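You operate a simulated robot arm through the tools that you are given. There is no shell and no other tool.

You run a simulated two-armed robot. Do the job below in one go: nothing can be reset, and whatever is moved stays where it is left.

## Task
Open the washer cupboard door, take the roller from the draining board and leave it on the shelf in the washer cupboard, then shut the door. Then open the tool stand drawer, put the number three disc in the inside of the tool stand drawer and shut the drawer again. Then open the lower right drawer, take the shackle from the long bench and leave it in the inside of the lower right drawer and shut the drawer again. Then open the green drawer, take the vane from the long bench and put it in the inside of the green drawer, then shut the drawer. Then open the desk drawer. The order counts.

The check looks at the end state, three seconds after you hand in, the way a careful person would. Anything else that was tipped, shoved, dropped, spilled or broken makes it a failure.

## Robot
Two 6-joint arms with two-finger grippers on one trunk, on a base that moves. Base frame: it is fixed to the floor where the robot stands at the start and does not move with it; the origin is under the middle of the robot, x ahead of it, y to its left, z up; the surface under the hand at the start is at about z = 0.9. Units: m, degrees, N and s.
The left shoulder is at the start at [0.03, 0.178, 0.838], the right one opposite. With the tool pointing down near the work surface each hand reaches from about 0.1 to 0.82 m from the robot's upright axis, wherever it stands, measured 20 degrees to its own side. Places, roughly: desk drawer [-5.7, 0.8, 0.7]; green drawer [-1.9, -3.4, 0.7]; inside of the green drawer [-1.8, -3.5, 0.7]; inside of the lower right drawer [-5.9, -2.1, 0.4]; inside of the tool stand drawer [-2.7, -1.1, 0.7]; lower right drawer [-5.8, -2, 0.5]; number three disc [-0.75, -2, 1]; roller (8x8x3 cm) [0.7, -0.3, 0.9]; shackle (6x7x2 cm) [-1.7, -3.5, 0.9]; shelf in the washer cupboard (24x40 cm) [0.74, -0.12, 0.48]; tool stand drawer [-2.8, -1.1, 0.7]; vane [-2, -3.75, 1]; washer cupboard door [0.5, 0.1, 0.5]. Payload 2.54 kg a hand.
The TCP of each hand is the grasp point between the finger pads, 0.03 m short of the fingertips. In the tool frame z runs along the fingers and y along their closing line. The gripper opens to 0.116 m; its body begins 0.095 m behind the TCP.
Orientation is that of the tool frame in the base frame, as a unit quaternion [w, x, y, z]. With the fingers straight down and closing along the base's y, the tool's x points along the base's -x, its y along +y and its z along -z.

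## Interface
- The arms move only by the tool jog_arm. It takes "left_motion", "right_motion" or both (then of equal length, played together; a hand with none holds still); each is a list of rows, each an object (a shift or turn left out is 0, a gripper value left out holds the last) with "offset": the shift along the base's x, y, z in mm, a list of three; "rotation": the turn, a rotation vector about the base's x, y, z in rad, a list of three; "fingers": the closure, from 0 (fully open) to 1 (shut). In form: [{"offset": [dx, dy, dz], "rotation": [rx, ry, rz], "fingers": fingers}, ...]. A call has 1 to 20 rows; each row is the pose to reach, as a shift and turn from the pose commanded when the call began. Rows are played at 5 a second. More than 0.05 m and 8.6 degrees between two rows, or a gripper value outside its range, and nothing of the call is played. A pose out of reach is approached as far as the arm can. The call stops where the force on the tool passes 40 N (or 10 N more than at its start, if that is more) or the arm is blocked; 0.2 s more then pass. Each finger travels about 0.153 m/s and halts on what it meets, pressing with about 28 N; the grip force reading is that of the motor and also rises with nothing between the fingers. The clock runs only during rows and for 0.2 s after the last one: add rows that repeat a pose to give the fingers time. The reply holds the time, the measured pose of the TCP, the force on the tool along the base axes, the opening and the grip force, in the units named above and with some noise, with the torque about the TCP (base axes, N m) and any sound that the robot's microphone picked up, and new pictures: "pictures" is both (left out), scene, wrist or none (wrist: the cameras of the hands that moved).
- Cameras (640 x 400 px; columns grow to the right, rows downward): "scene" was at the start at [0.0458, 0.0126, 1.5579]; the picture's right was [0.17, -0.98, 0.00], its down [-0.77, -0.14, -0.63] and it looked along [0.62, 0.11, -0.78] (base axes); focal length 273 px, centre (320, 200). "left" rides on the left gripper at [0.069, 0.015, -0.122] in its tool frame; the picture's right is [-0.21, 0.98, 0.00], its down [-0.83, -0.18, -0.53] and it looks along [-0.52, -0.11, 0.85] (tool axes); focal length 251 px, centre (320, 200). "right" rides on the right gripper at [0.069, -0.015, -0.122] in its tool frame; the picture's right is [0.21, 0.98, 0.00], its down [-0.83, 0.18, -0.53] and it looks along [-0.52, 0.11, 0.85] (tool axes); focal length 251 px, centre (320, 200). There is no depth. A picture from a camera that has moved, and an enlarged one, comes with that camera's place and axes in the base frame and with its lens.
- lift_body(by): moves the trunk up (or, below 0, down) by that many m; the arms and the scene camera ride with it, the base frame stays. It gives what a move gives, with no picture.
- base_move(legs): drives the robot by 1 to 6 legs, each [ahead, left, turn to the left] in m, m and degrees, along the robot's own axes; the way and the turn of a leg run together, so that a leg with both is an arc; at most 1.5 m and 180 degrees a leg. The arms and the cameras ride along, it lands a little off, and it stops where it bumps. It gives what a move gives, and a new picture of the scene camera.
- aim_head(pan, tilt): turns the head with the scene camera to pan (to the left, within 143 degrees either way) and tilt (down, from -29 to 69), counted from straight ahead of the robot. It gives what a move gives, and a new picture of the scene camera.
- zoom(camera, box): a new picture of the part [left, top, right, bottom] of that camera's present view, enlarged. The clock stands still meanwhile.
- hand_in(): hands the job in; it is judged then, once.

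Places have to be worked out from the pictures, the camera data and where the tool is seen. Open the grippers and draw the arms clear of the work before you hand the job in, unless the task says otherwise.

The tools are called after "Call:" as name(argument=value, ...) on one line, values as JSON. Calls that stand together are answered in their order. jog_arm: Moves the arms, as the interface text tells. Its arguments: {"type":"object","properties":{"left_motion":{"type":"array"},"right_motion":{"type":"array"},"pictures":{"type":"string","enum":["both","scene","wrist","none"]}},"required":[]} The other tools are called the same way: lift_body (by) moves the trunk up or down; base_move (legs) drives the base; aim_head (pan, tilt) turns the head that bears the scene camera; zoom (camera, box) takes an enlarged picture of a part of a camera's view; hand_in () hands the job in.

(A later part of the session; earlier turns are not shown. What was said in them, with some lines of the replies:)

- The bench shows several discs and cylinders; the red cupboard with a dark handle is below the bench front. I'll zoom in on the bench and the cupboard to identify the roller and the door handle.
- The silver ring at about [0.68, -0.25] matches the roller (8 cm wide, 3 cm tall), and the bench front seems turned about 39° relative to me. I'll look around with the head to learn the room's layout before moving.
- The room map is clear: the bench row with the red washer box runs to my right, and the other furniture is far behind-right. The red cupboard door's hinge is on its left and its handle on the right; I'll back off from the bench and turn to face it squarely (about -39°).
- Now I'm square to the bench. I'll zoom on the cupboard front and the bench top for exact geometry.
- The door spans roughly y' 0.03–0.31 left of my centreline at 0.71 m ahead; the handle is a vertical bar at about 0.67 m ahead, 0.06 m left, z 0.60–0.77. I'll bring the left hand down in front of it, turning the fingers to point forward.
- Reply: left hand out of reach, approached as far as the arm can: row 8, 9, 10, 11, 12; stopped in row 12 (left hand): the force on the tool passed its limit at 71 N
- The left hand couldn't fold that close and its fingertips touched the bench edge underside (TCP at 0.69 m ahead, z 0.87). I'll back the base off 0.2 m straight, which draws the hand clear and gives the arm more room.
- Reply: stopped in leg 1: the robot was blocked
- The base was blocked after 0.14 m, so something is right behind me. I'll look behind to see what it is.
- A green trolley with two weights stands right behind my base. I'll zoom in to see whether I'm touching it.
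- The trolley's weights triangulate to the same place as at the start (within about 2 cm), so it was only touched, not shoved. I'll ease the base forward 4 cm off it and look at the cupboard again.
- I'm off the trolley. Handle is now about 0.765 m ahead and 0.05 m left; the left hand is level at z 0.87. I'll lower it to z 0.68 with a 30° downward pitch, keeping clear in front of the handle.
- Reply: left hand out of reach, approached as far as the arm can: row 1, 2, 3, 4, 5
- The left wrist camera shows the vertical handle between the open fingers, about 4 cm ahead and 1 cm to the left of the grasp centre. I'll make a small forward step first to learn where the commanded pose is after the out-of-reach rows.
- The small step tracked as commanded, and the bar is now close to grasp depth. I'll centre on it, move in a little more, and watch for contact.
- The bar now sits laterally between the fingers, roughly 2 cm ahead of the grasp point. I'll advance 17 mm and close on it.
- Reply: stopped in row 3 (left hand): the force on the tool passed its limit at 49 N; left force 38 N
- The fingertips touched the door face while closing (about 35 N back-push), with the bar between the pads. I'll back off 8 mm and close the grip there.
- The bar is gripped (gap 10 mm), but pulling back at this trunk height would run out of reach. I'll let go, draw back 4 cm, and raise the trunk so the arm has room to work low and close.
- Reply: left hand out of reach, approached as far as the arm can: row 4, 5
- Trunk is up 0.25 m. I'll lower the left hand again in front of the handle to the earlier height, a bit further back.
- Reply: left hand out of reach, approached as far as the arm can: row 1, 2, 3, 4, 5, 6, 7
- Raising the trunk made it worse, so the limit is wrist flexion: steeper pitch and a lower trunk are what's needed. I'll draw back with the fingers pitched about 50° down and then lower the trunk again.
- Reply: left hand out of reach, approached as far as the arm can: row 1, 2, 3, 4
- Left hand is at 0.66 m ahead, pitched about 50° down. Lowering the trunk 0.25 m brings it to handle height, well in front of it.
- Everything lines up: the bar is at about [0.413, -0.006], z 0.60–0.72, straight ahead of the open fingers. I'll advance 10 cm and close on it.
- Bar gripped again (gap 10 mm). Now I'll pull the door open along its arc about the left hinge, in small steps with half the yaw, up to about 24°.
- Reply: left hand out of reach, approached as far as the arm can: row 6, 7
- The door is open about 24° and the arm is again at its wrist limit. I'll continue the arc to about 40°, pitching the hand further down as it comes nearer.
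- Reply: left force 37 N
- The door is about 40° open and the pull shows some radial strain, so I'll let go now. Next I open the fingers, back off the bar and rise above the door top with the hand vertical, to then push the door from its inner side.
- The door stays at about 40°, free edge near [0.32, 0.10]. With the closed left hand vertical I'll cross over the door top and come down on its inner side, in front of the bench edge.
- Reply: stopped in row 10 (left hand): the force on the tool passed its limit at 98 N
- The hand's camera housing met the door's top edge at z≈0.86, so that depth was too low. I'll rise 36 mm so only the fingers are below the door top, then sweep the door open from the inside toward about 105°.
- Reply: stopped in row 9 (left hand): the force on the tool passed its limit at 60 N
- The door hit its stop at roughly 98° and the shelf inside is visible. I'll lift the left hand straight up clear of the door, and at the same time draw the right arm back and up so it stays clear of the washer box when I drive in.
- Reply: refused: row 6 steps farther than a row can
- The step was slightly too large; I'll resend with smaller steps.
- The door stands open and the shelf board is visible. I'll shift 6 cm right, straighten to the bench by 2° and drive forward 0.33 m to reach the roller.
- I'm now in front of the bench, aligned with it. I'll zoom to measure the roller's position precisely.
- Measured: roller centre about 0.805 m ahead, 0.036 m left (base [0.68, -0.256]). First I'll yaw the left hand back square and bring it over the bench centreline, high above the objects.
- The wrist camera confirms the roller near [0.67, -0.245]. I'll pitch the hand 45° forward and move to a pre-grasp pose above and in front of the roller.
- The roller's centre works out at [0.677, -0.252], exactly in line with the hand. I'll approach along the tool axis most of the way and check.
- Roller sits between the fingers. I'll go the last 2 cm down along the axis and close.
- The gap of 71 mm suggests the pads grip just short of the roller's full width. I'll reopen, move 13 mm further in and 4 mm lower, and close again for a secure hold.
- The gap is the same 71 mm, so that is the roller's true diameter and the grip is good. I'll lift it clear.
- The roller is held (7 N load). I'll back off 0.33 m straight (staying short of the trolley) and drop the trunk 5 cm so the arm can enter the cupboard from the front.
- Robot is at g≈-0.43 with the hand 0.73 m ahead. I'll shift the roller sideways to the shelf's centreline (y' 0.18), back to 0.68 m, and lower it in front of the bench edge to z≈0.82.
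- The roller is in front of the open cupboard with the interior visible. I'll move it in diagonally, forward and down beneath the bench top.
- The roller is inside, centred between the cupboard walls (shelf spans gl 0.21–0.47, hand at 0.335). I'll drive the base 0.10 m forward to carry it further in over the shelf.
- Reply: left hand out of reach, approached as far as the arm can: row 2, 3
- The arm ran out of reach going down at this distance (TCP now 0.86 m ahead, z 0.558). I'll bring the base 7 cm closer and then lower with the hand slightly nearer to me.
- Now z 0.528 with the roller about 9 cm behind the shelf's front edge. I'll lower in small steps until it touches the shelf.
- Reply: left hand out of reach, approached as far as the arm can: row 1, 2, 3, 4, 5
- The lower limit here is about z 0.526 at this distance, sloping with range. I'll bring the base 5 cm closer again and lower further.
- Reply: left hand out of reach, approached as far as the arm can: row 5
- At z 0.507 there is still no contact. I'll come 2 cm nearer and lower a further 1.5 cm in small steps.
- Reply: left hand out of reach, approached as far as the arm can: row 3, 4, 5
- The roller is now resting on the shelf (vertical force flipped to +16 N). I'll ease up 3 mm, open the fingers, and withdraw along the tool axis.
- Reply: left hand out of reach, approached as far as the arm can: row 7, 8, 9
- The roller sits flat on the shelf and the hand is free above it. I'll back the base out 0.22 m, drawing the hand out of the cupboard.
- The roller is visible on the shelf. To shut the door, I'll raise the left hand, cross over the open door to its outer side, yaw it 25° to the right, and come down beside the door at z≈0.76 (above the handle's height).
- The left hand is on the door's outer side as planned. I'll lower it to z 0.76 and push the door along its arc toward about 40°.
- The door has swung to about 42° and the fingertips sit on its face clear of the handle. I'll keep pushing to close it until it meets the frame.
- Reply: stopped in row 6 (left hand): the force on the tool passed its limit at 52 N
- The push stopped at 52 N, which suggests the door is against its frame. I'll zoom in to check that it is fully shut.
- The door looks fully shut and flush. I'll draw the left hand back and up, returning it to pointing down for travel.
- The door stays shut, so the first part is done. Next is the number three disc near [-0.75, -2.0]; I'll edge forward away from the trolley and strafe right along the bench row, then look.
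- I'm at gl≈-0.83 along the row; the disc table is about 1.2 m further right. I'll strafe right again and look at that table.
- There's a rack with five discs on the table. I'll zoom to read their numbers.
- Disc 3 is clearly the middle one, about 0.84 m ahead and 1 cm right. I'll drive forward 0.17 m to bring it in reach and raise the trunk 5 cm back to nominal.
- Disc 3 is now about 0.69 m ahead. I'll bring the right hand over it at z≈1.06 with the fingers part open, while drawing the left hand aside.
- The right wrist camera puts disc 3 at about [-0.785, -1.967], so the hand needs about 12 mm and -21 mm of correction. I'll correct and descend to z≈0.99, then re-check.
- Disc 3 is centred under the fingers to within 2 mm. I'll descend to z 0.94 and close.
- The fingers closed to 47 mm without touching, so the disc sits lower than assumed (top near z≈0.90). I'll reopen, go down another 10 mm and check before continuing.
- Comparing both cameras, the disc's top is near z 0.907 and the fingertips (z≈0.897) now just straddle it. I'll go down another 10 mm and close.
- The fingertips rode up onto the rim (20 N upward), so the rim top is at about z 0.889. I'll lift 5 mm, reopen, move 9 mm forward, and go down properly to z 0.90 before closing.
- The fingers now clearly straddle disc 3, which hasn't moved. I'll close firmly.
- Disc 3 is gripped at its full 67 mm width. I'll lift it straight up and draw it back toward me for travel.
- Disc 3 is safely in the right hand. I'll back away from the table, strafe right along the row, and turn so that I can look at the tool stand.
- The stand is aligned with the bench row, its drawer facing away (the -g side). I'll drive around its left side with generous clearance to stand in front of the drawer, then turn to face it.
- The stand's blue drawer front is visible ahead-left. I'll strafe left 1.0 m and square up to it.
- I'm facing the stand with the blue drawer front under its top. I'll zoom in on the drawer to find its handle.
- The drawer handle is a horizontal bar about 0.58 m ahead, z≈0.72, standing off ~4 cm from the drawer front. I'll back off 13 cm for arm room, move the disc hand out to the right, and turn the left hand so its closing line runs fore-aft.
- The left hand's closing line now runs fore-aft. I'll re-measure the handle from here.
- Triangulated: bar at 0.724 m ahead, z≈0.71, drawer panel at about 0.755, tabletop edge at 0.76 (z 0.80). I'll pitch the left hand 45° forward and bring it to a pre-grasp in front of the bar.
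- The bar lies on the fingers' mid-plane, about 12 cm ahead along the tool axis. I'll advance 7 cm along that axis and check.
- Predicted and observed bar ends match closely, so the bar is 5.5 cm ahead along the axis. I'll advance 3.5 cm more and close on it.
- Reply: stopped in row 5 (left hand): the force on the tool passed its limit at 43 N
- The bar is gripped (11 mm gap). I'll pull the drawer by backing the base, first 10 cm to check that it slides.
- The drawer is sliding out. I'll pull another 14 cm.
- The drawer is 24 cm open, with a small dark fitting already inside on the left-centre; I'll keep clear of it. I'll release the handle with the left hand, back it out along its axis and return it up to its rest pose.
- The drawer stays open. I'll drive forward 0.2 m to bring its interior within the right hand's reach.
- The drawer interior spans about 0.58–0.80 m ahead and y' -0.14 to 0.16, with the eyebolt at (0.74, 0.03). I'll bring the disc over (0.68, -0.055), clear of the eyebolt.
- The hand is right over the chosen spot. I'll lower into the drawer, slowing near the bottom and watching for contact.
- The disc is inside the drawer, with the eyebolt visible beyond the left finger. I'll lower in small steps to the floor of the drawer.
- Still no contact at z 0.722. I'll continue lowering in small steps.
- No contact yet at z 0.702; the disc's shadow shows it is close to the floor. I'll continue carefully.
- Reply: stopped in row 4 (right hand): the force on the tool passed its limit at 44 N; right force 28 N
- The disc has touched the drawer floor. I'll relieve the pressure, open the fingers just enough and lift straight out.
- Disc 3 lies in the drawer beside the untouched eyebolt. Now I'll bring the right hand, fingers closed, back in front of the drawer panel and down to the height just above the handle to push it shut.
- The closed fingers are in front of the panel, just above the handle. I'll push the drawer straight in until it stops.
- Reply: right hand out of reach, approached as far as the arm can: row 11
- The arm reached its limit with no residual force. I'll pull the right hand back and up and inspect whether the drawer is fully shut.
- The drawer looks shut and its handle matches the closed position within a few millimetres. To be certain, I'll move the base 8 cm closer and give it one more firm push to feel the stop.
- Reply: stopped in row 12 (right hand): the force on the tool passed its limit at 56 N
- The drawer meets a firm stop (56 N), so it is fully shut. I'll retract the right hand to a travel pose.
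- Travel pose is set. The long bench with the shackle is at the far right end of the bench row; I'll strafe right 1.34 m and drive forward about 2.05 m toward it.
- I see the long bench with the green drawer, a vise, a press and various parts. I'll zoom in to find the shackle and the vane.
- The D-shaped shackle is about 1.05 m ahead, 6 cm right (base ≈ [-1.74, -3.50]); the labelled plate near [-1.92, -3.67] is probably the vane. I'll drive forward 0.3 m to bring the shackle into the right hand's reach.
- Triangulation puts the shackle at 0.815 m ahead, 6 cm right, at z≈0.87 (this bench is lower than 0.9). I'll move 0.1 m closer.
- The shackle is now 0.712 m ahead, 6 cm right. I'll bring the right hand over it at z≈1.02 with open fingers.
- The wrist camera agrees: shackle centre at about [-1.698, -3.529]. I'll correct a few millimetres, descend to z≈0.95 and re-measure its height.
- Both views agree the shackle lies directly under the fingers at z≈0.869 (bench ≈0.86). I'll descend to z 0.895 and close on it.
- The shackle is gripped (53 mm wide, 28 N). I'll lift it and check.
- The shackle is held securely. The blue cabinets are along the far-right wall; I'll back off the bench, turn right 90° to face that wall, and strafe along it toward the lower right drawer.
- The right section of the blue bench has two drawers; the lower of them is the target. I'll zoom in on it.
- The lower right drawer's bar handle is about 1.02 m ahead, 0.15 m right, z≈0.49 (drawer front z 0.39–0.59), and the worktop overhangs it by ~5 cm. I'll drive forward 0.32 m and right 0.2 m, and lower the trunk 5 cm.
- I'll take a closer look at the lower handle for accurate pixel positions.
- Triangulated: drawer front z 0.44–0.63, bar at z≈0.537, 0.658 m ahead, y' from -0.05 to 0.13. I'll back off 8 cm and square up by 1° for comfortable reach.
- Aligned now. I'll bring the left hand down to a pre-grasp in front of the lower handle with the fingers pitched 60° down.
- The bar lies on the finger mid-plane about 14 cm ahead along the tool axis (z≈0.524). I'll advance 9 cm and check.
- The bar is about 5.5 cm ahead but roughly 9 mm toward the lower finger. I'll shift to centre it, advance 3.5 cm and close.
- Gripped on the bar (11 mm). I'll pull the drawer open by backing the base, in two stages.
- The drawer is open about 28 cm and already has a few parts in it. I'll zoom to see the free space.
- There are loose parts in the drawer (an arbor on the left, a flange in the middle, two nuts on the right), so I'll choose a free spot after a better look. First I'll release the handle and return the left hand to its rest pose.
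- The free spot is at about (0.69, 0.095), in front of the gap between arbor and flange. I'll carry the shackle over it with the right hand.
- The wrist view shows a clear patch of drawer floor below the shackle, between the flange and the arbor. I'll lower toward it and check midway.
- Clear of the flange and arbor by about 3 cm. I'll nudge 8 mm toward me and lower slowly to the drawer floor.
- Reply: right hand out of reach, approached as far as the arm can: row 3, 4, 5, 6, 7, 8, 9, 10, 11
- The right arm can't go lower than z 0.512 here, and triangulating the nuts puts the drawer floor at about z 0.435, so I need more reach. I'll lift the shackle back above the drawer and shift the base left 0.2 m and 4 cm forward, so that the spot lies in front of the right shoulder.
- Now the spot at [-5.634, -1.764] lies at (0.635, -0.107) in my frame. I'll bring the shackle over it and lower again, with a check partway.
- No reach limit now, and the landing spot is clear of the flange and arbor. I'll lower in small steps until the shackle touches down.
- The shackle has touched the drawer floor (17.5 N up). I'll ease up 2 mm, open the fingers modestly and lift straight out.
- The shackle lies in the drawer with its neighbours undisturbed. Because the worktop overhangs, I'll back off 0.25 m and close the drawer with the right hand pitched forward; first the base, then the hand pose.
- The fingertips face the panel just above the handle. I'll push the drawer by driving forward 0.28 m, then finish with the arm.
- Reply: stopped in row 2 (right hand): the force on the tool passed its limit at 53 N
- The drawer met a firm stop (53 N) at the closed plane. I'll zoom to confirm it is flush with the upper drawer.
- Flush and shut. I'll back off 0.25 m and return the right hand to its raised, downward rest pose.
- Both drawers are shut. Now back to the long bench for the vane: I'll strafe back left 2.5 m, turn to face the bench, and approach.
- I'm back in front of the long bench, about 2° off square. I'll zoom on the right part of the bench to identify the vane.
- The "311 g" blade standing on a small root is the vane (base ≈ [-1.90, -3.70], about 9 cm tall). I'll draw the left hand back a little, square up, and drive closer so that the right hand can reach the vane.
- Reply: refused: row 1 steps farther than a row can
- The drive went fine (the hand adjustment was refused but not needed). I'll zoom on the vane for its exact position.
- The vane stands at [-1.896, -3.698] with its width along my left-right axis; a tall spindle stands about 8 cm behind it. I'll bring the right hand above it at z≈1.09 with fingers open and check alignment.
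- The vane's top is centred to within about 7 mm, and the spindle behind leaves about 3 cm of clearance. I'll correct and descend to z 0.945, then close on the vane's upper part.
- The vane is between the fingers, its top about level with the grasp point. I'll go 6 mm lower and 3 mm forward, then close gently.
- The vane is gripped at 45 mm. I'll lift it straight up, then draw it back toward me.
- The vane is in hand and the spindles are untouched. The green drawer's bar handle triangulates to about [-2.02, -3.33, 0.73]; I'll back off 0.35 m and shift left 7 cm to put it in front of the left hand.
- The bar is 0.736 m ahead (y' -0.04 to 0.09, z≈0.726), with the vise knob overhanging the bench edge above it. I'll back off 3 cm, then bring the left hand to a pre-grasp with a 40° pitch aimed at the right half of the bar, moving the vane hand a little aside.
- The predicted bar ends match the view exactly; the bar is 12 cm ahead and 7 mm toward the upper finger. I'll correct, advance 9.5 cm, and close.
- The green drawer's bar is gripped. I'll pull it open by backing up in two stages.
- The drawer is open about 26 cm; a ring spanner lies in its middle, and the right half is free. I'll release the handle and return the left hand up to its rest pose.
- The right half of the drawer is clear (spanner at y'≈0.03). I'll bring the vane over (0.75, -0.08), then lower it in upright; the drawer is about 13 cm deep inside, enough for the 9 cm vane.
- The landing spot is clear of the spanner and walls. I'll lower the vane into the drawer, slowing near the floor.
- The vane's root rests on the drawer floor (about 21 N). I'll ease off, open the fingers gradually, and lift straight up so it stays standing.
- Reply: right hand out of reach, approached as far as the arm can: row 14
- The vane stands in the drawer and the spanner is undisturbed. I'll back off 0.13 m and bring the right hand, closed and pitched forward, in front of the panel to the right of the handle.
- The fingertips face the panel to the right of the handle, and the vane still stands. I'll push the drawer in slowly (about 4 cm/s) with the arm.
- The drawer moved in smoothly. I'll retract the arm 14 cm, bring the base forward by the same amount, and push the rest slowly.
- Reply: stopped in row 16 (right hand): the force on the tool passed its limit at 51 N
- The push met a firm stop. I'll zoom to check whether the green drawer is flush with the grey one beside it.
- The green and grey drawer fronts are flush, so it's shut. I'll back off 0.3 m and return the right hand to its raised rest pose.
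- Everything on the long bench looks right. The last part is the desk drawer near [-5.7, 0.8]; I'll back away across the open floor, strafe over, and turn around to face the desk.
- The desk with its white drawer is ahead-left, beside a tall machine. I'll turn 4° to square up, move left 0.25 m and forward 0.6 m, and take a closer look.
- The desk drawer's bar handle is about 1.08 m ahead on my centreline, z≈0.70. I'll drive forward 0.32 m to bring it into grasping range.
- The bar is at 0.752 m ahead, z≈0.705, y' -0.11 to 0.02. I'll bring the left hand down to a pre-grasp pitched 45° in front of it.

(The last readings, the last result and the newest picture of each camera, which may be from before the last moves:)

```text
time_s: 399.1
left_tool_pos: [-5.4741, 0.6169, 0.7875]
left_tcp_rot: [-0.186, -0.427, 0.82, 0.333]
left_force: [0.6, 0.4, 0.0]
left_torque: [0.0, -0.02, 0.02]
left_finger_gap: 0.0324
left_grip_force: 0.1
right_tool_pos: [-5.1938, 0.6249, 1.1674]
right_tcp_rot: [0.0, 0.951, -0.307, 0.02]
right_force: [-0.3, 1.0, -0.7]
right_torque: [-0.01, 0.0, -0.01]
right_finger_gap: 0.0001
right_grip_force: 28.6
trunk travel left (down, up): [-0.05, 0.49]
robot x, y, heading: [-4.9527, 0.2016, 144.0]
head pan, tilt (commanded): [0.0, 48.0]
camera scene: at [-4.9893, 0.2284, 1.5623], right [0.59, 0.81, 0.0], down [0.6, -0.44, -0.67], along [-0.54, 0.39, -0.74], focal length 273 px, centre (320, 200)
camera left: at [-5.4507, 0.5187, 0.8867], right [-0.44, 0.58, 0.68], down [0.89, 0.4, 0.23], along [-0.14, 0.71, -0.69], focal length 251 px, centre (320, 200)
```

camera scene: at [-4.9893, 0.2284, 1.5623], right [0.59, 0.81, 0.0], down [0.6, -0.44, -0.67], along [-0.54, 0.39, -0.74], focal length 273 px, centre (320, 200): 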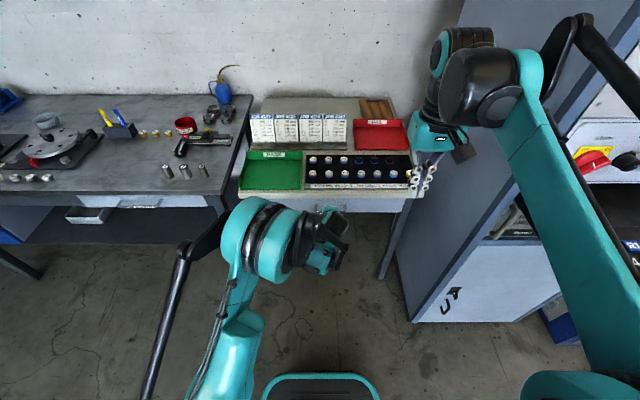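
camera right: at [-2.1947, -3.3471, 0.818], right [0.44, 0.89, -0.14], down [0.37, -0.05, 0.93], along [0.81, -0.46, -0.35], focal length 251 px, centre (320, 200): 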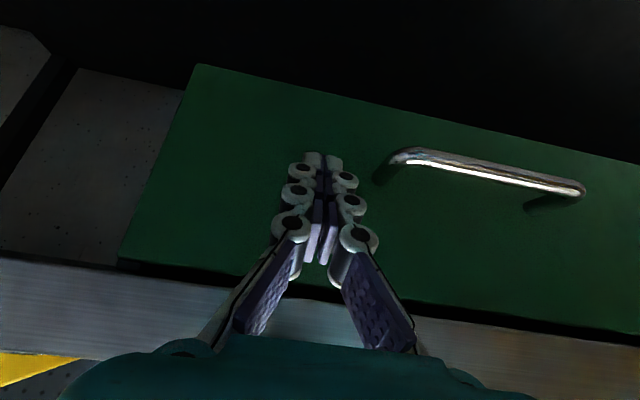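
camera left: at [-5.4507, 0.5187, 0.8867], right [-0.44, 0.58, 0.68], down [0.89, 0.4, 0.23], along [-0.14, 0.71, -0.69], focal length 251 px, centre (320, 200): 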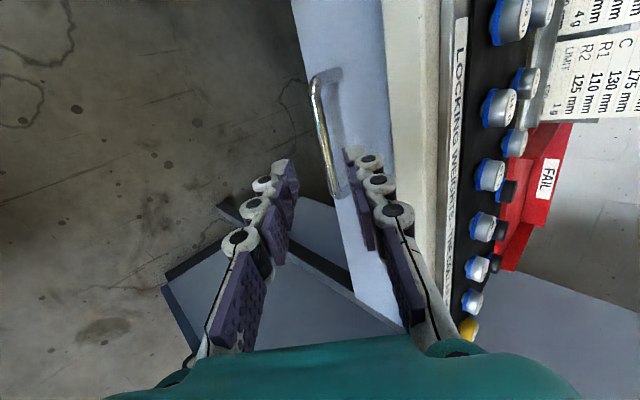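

Prediction and view agree; the bar is centred and 11.8 cm ahead along the axis. I'll advance 9.5 cm and close on it.

Call:
jog_arm(left_motion=[{"offset": [-20, 13, -24]}, {"offset": [-40, 26, -48]}, {"offset": [-56, 36.8, -67.4]}, {"offset": [-56, 36.8, -67.4], "fingers": 0.85}, {"offset": [-56, 36.8, -67.4], "fingers": 1}, {"offset": [-56, 36.8, -67.4], "fingers": 1}], pictures="wrist")

```text
time_s: 400.5
left_tool_pos: [-5.5293, 0.6484, 0.7229]
left_tcp_rot: [-0.187, -0.427, 0.819, 0.335]
left_force: [-0.7, 0.2, 7.5]
left_torque: [0.55, -0.19, 0.16]
left_finger_gap: 0.0115
left_grip_force: 38.9
right_tool_pos: [-5.1917, 0.6229, 1.1694]
right_tcp_rot: [0.0, 0.951, -0.308, 0.02]
right_force: [0.4, 0.4, -0.1]
right_torque: [-0.02, 0.02, 0.0]
right_finger_gap: 0.0003
right_grip_force: 28.6
trunk travel left (down, up): [-0.05, 0.49]
robot x, y, heading: [-4.9515, 0.2025, 143.8]
head pan, tilt (commanded): [0.0, 48.0]
camera left: at [-5.5063, 0.5519, 0.8217], right [-0.44, 0.58, 0.69], down [0.89, 0.4, 0.23], along [-0.14, 0.71, -0.69], focal length 251 px, centre (320, 200)
```

left: 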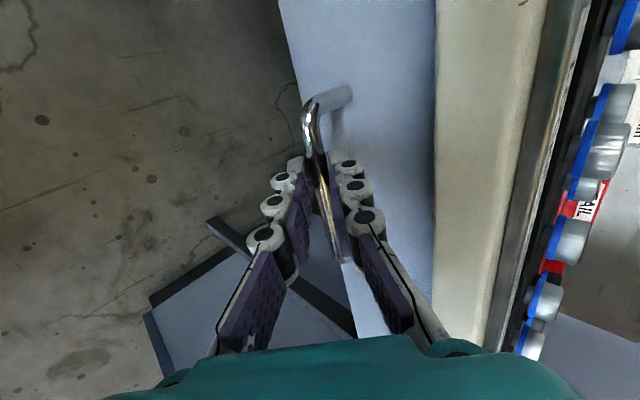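

Gripped. I'll pull the desk drawer open by backing the base, in two stages.

Call:
base_move(legs=[[-0.12, 0, 0]])

Call:
base_move(legs=[[-0.14, 0, 0]])

Call:
zoom(camera="scene", box=[220, 120, 400, 260])

```text
time_s: 401.7
left_tool_pos: [-5.4314, 0.5781, 0.7223]
left_tcp_rot: [-0.187, -0.425, 0.821, 0.333]
left_force: [0.6, -2.7, 8.0]
left_torque: [0.29, -0.03, 0.46]
left_finger_gap: 0.0115
left_grip_force: 38.3
right_tool_pos: [-5.095, 0.5523, 1.1691]
right_tcp_rot: [-0.001, 0.951, -0.308, 0.019]
right_force: [0.0, -0.5, -0.2]
right_torque: [0.0, -0.01, 0.0]
right_finger_gap: 0.0
right_grip_force: 28.7
trunk travel left (down, up): [-0.05, 0.49]
robot x, y, heading: [-4.8553, 0.132, 143.7]
head pan, tilt (commanded): [0.0, 48.0]
camera scene: at [-4.891, 0.1557, 1.5625], right [0.59, 0.81, 0.0], down [0.6, -0.44, -0.67], along [-0.54, 0.39, -0.74], focal length 273 px, centre (320, 200)
```

scene: 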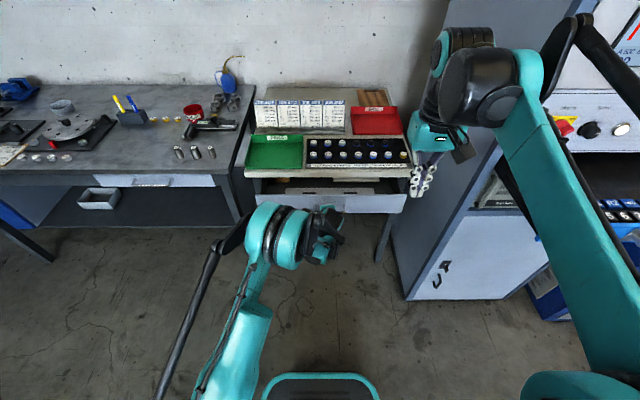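

```text
time_s: 403.1
left_tool_pos: [-5.3159, 0.494, 0.7231]
left_tcp_rot: [-0.187, -0.426, 0.82, 0.333]
left_force: [1.3, -1.7, 7.3]
left_torque: [0.32, -0.06, 0.4]
left_finger_gap: 0.0116
left_grip_force: 38.8
right_tool_pos: [-4.9775, 0.4672, 1.1694]
right_tcp_rot: [0.0, 0.951, -0.309, 0.019]
right_force: [-0.6, -0.6, 0.1]
right_torque: [-0.04, -0.02, 0.0]
right_finger_gap: 0.0
right_grip_force: 28.8
trunk travel left (down, up): [-0.05, 0.49]
robot x, y, heading: [-4.7374, 0.046, 143.9]
head pan, tilt (commanded): [0.0, 48.0]
camera scene: at [-4.7746, 0.0708, 1.5625], right [0.59, 0.81, 0.0], down [0.6, -0.44, -0.67], along [-0.54, 0.39, -0.74], focal length 273 px, centre (320, 200)
```

scene: 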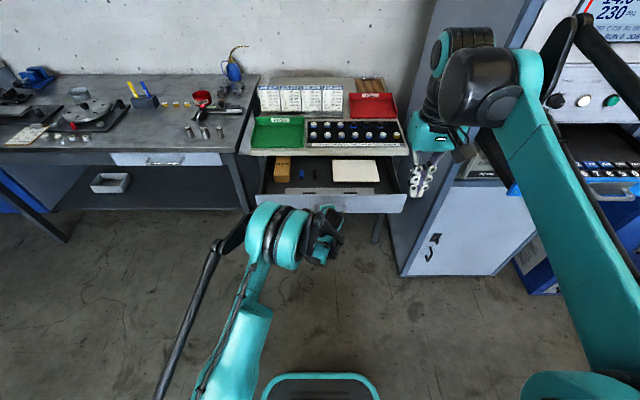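

```text
2.86 times, centred on (310, 190) of scene
camera zoom: at [-4.7746, 0.0708, 1.5625], right [0.59, 0.81, 0.0], down [0.6, -0.44, -0.67], along [-0.54, 0.39, -0.74], focal length 780 px, centre (349, 229)
```

zoom: 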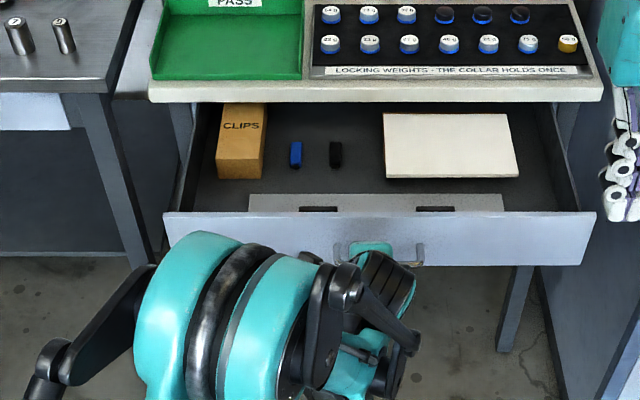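

The desk drawer is about 26 cm open. I'll pull it a little further (5 cm) so that it's unmistakably open, watching the force.

Call:
base_move(legs=[[-0.05, 0, 0]])

```text
time_s: 404.0
left_tool_pos: [-5.275, 0.465, 0.722]
left_tcp_rot: [-0.186, -0.426, 0.82, 0.335]
left_force: [0.2, -1.3, 6.5]
left_torque: [0.5, -0.23, 0.25]
left_finger_gap: 0.0115
left_grip_force: 38.5
right_tool_pos: [-4.9375, 0.4372, 1.1691]
right_tcp_rot: [0.0, 0.951, -0.308, 0.019]
right_force: [0.2, 0.0, -0.8]
right_torque: [0.0, -0.01, 0.02]
right_finger_gap: 0.0
right_grip_force: 28.6
trunk travel left (down, up): [-0.05, 0.49]
robot x, y, heading: [-4.6978, 0.0125, 143.8]
head pan, tilt (commanded): [0.0, 48.0]
camera scene: at [-4.7341, 0.0413, 1.5624], right [0.59, 0.81, 0.0], down [0.6, -0.44, -0.67], along [-0.54, 0.4, -0.74], focal length 273 px, centre (320, 200)
```

scene: 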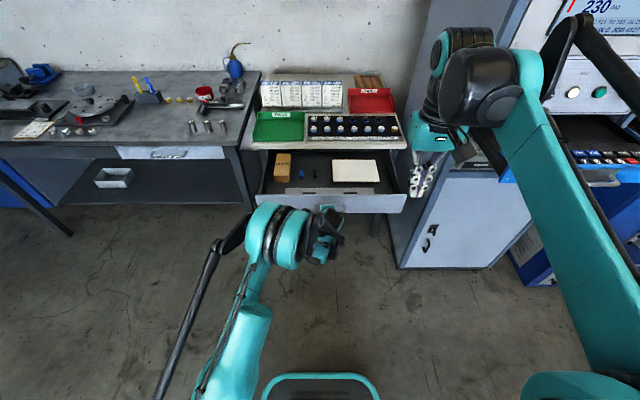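

The drawer is about 31 cm open with light forces. I'll release the handle, withdraw along the tool axis, raise the left arm to rest, and open both grippers.

Call:
jog_arm(left_motion=[{"offset": [0, 0, 0], "fingers": 0.8}, {"offset": [0, 0, 0], "fingers": 0.72}, {"offset": [19.6, -12.9, 23.6], "fingers": 0.72}, {"offset": [39.3, -25.8, 47.3]}, {"offset": [58.9, -38.7, 70.9]}, {"offset": [65.9, -69.8, 101.9], "rotation": [-0.0379, -0.0521, 0]}, {"offset": [72.9, -100.9, 132.9], "rotation": [-0.0758, -0.1043, 0]}, {"offset": [79.9, -132, 163.9], "rotation": [-0.1137, -0.1564, 0]}, {"offset": [86.8, -163, 194.9], "rotation": [-0.1515, -0.2086, 0]}, {"offset": [93.8, -194.1, 225.9], "rotation": [-0.1894, -0.2607, 0]}, {"offset": [100.8, -225.2, 256.9], "rotation": [-0.2273, -0.3128, 0]}, {"offset": [107.8, -256.3, 287.9], "rotation": [-0.2652, -0.365, 0]}, {"offset": [114.8, -287.4, 318.9], "rotation": [-0.3031, -0.4171, 0]}, {"offset": [121.8, -318.5, 349.9], "rotation": [-0.341, -0.4692, 0]}, {"offset": [128.7, -349.5, 380.9], "rotation": [-0.3788, -0.5214, 0]}, {"offset": [135.7, -380.6, 411.9], "rotation": [-0.4167, -0.5735, 0]}, {"offset": [142.7, -411.7, 442.9], "rotation": [-0.4546, -0.6257, 0]}, {"offset": [149.7, -442.8, 473.9], "rotation": [-0.4925, -0.6778, 0], "fingers": 0}])

```text
time_s: 407.8
left_tool_pos: [-5.1233, 0.021, 1.1967]
left_tcp_rot: [-0.001, -0.454, 0.89, -0.032]
left_force: [0.0, -0.1, 0.4]
left_torque: [0.0, -0.02, 0.04]
left_finger_gap: 0.1157
left_grip_force: 0.1
right_tool_pos: [-4.9384, 0.4387, 1.1684]
right_tcp_rot: [0.0, 0.951, -0.308, 0.02]
right_force: [-0.1, -0.5, 0.0]
right_torque: [0.0, 0.0, -0.01]
right_finger_gap: 0.0
right_grip_force: 28.6
trunk travel left (down, up): [-0.05, 0.49]
robot x, y, heading: [-4.6959, 0.0143, 144.0]
head pan, tilt (commanded): [0.0, 48.0]
camera scene: at [-4.7348, 0.0417, 1.5624], right [0.59, 0.81, 0.0], down [0.6, -0.44, -0.67], along [-0.54, 0.39, -0.74], focal length 273 px, centre (320, 200)
camera left: at [-5.1804, -0.0187, 1.3183], right [-0.66, 0.75, -0.06], down [0.62, 0.59, 0.52], along [0.42, 0.3, -0.85], focal length 251 px, centre (320, 200)
```

scene: 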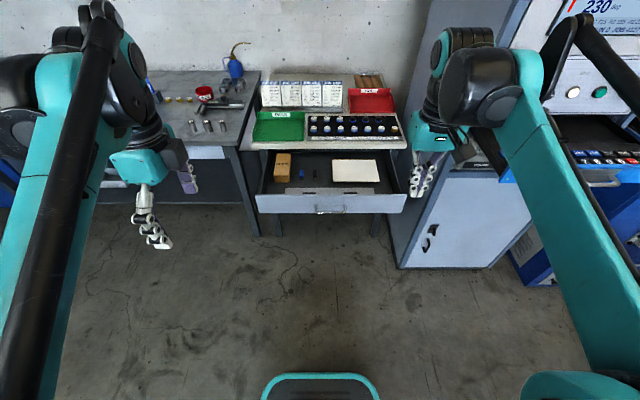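
left: 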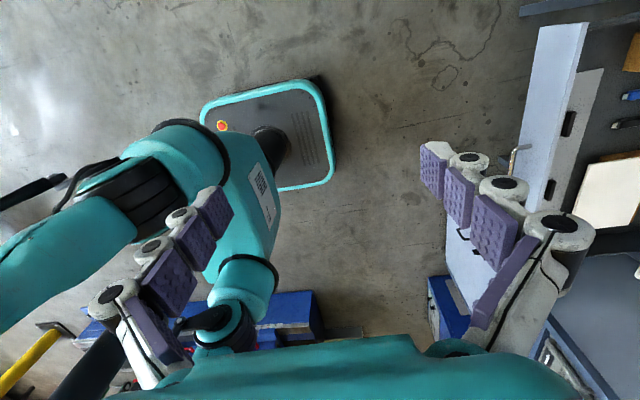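

The desk drawer stays open with its contents undisturbed. I'll open the right gripper too and back away a little so that the arms are well clear.

Call:
jog_arm(right_motion=[{"offset": [0, 0, 0], "fingers": 0.5}, {"offset": [0, 0, 0], "fingers": 0}, {"offset": [0, 0, 0], "fingers": 0}, {"offset": [0, 0, 0], "fingers": 0}], pictures="none")

Call:
base_move(legs=[[-0.25, 0, 0]])

Call:
aim_head(pan=-125, tilt=18)

Call:
zoom(camera="scene", box=[200, 60, 520, 260])

```text
time_s: 408.8
left_tool_pos: [-5.1226, 0.0215, 1.1956]
left_tcp_rot: [-0.001, -0.454, 0.89, -0.032]
left_force: [0.2, -0.6, -0.9]
left_torque: [0.0, 0.03, 0.05]
left_finger_gap: 0.1163
left_grip_force: 0.0
right_tool_pos: [-4.9378, 0.4383, 1.1681]
right_tcp_rot: [0.0, 0.951, -0.308, 0.021]
right_force: [0.7, 0.5, -0.3]
right_torque: [0.0, 0.01, 0.01]
right_finger_gap: 0.1161
right_grip_force: 0.0
trunk travel left (down, up): [-0.05, 0.49]
robot x, y, heading: [-4.6966, 0.0135, 143.8]
head pan, tilt (commanded): [0.0, 48.0]
```

```text
time_s: 410.6
left_tool_pos: [-4.9189, -0.1276, 1.1957]
left_tcp_rot: [-0.002, -0.453, 0.891, -0.032]
left_force: [1.0, 0.2, 0.0]
left_torque: [0.03, 0.05, -0.01]
left_finger_gap: 0.1162
left_grip_force: 0.0
right_tool_pos: [-4.7318, 0.289, 1.1691]
right_tcp_rot: [0.0, 0.95, -0.311, 0.02]
right_force: [1.0, -0.8, -0.4]
right_torque: [0.01, 0.0, 0.03]
right_finger_gap: 0.116
right_grip_force: 0.1
trunk travel left (down, up): [-0.05, 0.49]
robot x, y, heading: [-4.4914, -0.1354, 143.6]
head pan, tilt (commanded): [0.0, 48.0]
camera scene: at [-4.53, -0.1081, 1.5624], right [0.59, 0.81, 0.0], down [0.6, -0.44, -0.67], along [-0.54, 0.4, -0.74], focal length 273 px, centre (320, 200)
```

scene: 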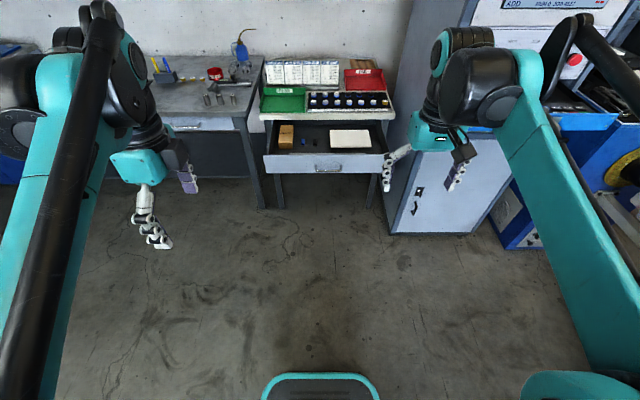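

```text
time_s: 412.7
left_tool_pos: [-4.9202, -0.1261, 1.1946]
left_tcp_rot: [-0.002, -0.452, 0.891, -0.032]
left_force: [0.0, -0.2, -0.1]
left_torque: [-0.02, 0.0, 0.01]
left_finger_gap: 0.116
left_grip_force: 0.1
right_tool_pos: [-4.7333, 0.2885, 1.1677]
right_tcp_rot: [0.0, 0.95, -0.31, 0.02]
right_force: [-0.9, -0.6, 0.0]
right_torque: [0.01, 0.03, -0.04]
right_finger_gap: 0.1162
right_grip_force: 0.1
trunk travel left (down, up): [-0.05, 0.49]
robot x, y, heading: [-4.4932, -0.137, 143.7]
head pan, tilt (commanded): [-125.0, 18.0]
camera scene: at [-4.3792, -0.1241, 1.6085], right [0.32, -0.95, 0.0], down [-0.29, -0.1, -0.95], along [0.9, 0.3, -0.31], focal length 273 px, centre (320, 200)
```

scene: 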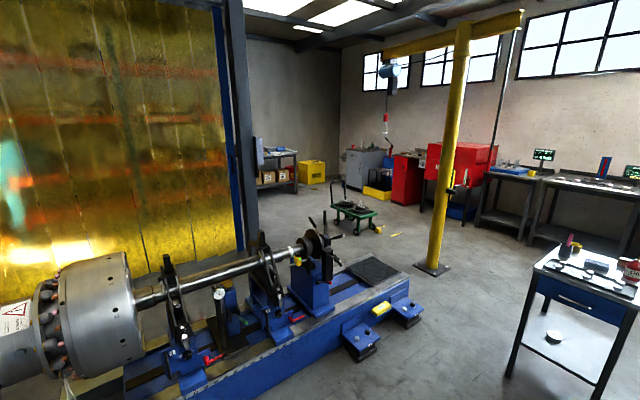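

```text
2.00 times, centred on (360, 160) of scene
camera zoom: at [-4.3792, -0.1241, 1.6085], right [0.32, -0.95, 0.0], down [-0.29, -0.1, -0.95], along [0.9, 0.3, -0.31], focal length 546 px, centre (240, 280)
```

zoom: 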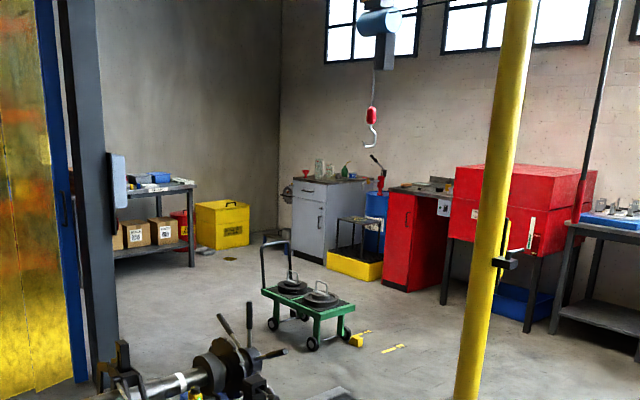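

From here the washer cupboard door and the tool stand drawer are both shut, the trolley stands in place, the desk drawer is open, both grippers are open and the arms are clear. I'm handing the job in.

Call:
hand_in()

```text
The job is handed in.
```

I finished all five parts in the order you gave and handed the job in.

- **Washer cupboard:** the roller is lying flat on the shelf and the door is shut.
- **Tool stand drawer:** disc 3 is inside, next to the eyebolt that was already there, and the drawer is shut.
- **Lower right drawer:** the shackle is inside, clear of the loose parts already in it, and the drawer is shut.
- **Green drawer:** the vane was put in standing upright beside the spanner. I pushed the drawer shut slowly, but could not see whether the vane stayed upright.
- **Desk drawer:** it is open about 31 cm.

I picked up the disc, shackle and vane before opening their drawers, not after. If the check wants each drawer opened before its part is picked up, this could count against it.

There were three unintended contacts early on:
- **Trolley:** the base touched the green trolley behind it while backing up. Its measured position was unchanged to within about 2 cm.
- **Bench:** the left fingertips pressed on the bench edge at about 70 N.
- **Cupboard door:** the left hand's camera pressed on the top of the open cupboard door at about 100 N. The door still opened and shut normally afterwards.

Both grippers are open and the arms are clear.
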